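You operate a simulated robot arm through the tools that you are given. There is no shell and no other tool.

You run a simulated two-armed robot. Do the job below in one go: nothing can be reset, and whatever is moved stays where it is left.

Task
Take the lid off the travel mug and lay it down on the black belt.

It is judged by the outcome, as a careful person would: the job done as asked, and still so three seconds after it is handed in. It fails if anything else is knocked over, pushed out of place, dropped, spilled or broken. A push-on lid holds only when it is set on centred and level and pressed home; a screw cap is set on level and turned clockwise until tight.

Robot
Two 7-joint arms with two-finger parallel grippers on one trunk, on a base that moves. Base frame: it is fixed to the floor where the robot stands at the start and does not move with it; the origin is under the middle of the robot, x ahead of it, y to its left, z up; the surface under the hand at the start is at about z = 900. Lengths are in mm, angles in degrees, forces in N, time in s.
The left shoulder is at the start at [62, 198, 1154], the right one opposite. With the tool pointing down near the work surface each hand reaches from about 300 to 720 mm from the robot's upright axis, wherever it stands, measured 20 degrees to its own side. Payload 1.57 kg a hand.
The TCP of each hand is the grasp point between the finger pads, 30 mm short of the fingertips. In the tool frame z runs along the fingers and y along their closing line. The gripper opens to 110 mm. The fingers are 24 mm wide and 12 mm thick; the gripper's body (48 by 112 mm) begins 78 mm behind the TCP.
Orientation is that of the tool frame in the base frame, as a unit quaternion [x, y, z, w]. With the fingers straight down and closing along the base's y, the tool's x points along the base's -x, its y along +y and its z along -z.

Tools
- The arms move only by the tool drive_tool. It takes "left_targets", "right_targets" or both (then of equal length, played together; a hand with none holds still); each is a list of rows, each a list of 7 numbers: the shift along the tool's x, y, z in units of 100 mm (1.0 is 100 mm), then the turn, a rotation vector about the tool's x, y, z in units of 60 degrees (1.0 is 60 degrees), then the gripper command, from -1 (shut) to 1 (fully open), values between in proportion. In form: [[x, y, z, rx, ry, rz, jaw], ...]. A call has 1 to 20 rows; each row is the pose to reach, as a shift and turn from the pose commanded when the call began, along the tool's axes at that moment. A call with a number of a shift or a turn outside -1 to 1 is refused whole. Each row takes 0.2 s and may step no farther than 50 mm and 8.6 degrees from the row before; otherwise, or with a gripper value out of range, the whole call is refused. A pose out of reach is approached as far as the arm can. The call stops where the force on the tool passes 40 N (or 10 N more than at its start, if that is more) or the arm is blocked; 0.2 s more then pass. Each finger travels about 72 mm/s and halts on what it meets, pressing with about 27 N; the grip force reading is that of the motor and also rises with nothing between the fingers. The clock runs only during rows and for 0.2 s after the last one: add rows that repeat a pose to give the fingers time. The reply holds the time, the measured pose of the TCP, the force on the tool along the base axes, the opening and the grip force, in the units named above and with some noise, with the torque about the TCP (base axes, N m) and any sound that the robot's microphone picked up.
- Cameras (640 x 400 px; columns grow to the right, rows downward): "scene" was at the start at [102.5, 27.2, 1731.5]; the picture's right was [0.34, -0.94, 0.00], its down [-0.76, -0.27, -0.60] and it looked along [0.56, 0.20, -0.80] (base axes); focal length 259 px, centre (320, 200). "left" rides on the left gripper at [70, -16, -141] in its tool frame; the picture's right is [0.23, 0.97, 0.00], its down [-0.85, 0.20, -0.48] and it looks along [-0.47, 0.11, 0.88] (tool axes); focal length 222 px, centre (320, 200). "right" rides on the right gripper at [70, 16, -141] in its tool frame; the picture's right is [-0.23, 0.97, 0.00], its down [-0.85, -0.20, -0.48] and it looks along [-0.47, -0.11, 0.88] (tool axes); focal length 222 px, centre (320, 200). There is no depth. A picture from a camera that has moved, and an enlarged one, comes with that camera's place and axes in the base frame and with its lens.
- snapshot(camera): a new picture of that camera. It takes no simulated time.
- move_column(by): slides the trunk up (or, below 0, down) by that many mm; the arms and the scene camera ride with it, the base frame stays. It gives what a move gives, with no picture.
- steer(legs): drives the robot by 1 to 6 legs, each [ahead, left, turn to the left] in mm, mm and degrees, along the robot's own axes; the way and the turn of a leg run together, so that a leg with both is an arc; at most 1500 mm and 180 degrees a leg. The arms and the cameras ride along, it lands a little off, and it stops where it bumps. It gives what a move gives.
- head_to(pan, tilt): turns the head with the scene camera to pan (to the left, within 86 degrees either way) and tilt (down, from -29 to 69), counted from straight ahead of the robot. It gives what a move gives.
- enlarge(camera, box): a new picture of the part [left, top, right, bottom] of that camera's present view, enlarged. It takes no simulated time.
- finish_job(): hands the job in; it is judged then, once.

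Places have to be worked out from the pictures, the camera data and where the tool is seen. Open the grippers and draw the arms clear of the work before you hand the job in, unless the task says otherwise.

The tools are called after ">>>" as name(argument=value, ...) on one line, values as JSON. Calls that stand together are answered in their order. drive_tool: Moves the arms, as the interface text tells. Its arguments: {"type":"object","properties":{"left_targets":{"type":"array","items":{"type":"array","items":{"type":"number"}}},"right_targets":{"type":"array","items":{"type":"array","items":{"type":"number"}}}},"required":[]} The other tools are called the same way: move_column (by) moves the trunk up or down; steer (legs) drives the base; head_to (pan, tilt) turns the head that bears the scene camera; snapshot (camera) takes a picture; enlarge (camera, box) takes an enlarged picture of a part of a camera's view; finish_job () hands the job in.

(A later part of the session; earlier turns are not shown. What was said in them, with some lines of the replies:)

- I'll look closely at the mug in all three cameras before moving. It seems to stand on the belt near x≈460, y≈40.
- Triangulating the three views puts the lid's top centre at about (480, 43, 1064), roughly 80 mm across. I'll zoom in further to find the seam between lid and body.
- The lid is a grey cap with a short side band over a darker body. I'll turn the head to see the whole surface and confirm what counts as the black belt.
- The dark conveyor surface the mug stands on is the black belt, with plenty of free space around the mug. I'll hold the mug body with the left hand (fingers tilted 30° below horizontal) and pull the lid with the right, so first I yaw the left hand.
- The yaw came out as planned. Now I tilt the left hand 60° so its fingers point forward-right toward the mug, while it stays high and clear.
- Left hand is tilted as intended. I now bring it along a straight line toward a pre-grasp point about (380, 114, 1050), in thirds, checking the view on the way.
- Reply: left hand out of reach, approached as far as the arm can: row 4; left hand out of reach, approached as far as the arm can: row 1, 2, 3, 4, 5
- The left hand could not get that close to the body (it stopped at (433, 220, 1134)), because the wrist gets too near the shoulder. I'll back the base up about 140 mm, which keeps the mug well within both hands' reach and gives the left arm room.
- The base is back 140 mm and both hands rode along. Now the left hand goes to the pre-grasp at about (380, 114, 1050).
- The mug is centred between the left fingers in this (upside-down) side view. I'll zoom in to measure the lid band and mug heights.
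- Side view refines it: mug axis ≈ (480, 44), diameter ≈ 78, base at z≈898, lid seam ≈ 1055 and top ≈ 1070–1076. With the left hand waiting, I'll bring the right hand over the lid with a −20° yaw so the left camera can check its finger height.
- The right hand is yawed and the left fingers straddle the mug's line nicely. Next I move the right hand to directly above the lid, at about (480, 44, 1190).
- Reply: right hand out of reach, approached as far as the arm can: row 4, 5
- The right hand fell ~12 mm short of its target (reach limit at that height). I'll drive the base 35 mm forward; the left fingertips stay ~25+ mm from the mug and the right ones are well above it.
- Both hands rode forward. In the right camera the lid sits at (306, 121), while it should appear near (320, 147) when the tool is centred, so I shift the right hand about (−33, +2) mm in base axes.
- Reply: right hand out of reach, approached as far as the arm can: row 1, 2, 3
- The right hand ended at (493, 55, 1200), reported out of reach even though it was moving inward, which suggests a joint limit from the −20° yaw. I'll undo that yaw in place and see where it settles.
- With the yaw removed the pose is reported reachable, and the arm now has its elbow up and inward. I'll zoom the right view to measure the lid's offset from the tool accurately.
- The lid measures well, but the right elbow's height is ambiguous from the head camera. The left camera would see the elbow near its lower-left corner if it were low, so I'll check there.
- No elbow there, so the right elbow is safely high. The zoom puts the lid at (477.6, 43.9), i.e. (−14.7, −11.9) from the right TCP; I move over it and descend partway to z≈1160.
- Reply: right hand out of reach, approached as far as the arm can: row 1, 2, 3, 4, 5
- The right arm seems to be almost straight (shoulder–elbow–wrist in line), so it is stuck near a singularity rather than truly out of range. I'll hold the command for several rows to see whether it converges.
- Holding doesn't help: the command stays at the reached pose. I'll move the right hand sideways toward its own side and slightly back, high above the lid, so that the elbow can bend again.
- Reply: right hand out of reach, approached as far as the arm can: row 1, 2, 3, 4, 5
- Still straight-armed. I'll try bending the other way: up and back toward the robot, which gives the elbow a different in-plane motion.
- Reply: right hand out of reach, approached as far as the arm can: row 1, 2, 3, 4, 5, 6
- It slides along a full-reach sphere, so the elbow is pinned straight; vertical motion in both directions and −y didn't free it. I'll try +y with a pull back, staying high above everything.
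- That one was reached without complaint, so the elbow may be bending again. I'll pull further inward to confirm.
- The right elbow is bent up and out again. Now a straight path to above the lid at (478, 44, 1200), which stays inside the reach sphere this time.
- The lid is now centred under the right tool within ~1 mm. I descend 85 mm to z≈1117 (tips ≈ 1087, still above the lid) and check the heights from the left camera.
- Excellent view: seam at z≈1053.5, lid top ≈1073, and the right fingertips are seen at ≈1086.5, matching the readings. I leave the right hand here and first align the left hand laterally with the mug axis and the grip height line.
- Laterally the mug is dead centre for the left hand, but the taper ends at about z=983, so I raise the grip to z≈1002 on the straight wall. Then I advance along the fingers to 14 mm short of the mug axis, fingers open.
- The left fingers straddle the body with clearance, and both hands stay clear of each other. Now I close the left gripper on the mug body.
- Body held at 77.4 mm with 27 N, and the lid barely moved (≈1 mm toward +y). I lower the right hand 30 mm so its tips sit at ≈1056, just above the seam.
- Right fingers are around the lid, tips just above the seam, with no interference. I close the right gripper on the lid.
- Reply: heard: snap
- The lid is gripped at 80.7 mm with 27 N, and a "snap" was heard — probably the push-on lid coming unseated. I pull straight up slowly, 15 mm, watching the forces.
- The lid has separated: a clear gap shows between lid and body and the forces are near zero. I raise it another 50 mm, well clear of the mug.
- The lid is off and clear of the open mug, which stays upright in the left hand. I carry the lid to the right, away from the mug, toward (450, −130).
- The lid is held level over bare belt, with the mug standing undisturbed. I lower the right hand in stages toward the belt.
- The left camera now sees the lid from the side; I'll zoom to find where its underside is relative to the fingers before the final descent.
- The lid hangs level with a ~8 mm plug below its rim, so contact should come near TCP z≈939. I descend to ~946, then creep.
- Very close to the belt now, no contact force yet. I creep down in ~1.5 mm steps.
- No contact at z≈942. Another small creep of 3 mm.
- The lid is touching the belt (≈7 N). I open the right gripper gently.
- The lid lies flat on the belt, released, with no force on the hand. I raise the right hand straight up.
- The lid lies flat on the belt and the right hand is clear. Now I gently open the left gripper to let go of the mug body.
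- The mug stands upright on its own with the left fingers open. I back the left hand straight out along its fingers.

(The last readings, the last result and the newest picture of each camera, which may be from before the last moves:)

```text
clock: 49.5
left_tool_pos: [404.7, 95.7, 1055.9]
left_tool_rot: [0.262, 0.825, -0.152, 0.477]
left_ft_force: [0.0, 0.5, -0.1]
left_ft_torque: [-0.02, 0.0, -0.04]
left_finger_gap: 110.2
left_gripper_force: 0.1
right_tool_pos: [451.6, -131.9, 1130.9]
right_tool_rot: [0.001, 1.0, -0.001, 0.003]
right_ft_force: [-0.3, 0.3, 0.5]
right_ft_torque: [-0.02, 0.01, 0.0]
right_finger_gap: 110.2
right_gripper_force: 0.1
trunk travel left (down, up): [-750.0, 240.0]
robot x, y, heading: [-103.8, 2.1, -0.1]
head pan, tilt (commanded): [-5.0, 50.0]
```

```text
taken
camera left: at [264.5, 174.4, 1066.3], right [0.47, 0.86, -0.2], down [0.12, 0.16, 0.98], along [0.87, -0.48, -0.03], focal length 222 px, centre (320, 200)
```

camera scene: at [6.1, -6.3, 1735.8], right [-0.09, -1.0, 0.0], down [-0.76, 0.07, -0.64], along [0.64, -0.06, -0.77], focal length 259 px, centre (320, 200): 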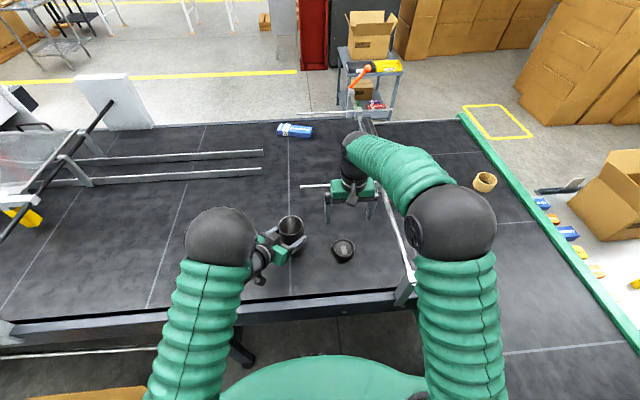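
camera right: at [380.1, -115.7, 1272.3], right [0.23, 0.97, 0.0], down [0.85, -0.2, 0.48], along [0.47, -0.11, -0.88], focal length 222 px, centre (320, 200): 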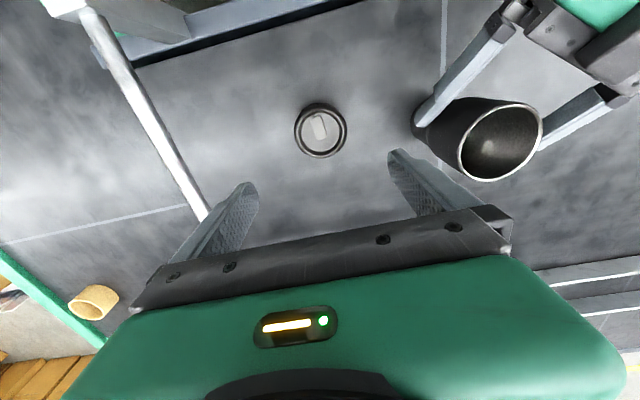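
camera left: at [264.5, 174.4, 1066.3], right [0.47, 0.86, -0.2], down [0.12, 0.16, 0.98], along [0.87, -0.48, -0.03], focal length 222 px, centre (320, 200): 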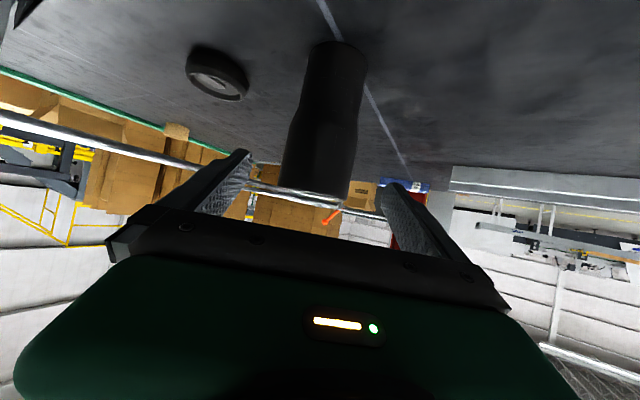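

Left fingers are clear of the mug. I draw both hands farther away: left up and outward, right further up.

>>> drive_tool(left_targets=[[-0.1, 0.2, -0.22, 0, 0, 0, 1], [-0.2, 0.41, -0.45, 0, 0, 0, 1], [-0.3, 0.61, -0.67, 0, 0, 0, 1], [-0.406, 0.818, -0.899, 0, 0, 0, 1], [-0.406, 0.818, -0.899, 0, 0, 0, 1]], right_targets=[[0.05, -0.05, -0.2, 0, 0, 0, 1], [0.1, -0.1, -0.4, 0, 0, 0, 1], [0.15, -0.15, -0.6, 0, 0, 0, 1], [0.2, -0.2, -0.8, 0, 0, 0, 1], [0.2, -0.2, -0.8, 0, 0, 0, 1]])

>>> snapshot(camera="scene")

>>> snapshot(camera="right")

>>> snapshot(camera="left")

```text
clock: 50.7
left_tool_pos: [401.9, 198.2, 1135.9]
left_tool_rot: [0.261, 0.825, -0.151, 0.477]
left_ft_force: [-1.1, -0.1, -0.2]
left_ft_torque: [-0.01, 0.02, 0.01]
left_finger_gap: 110.3
left_gripper_force: 0.1
right_tool_pos: [430.6, -149.5, 1211.5]
right_tool_rot: [0.0, 1.0, 0.0, 0.002]
right_ft_force: [0.1, 0.2, -0.5]
right_ft_torque: [-0.01, -0.01, -0.02]
right_finger_gap: 110.0
right_gripper_force: 0.1
trunk travel left (down, up): [-750.0, 240.0]
robot x, y, heading: [-103.6, -2.0, -0.2]
head pan, tilt (commanded): [-5.0, 50.0]
```

```text
taken
camera scene: at [5.4, -5.4, 1735.8], right [-0.09, -1.0, 0.0], down [-0.76, 0.07, -0.64], along [0.64, -0.06, -0.77], focal length 259 px, centre (320, 200)
```

scene: 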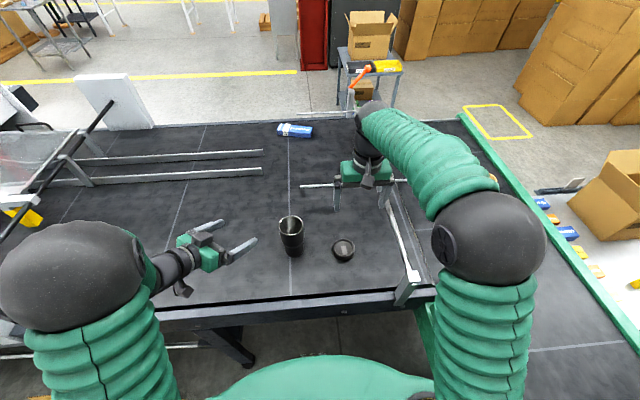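

```text
taken
camera right: at [359.8, -134.4, 1352.9], right [0.23, 0.97, 0.0], down [0.85, -0.2, 0.48], along [0.47, -0.11, -0.88], focal length 222 px, centre (320, 200)
```

right: 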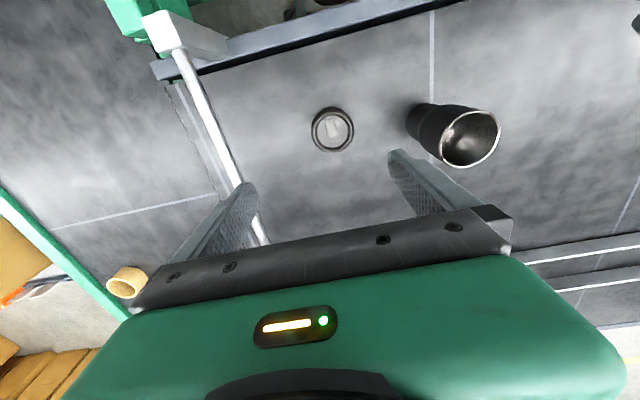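

```text
taken
camera left: at [264.1, 276.5, 1146.2], right [0.47, 0.86, -0.2], down [0.12, 0.16, 0.98], along [0.87, -0.48, -0.03], focal length 222 px, centre (320, 200)
```

left: 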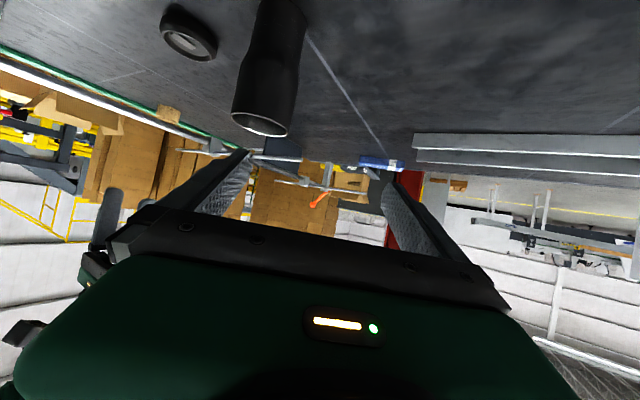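

The mug stands upright and open in its original spot. The lid lies flat on the black belt beside it, both grippers are open and the arms are clear, so I hand the job in.

>>> finish_job()

```text
The job is handed in.
```

The lid is off the travel mug and lying flat, right side up, on the black belt about 180 mm to the right of the mug. The mug is standing upright in its original spot. I handed the job in, but no verdict has come back yet.

- **Removal:** The left hand held the mug body while the right hand gripped the lid. As the right gripper closed there was a snap, which I took to be the lid popping loose. It then lifted off with almost no force.
- **Surroundings:** Nothing else on the belt was touched. Both grippers are open and the arms are drawn clear.
- **Base position:** The robot's base now stands about 105 mm behind where it started. I backed it up to give the left arm room.
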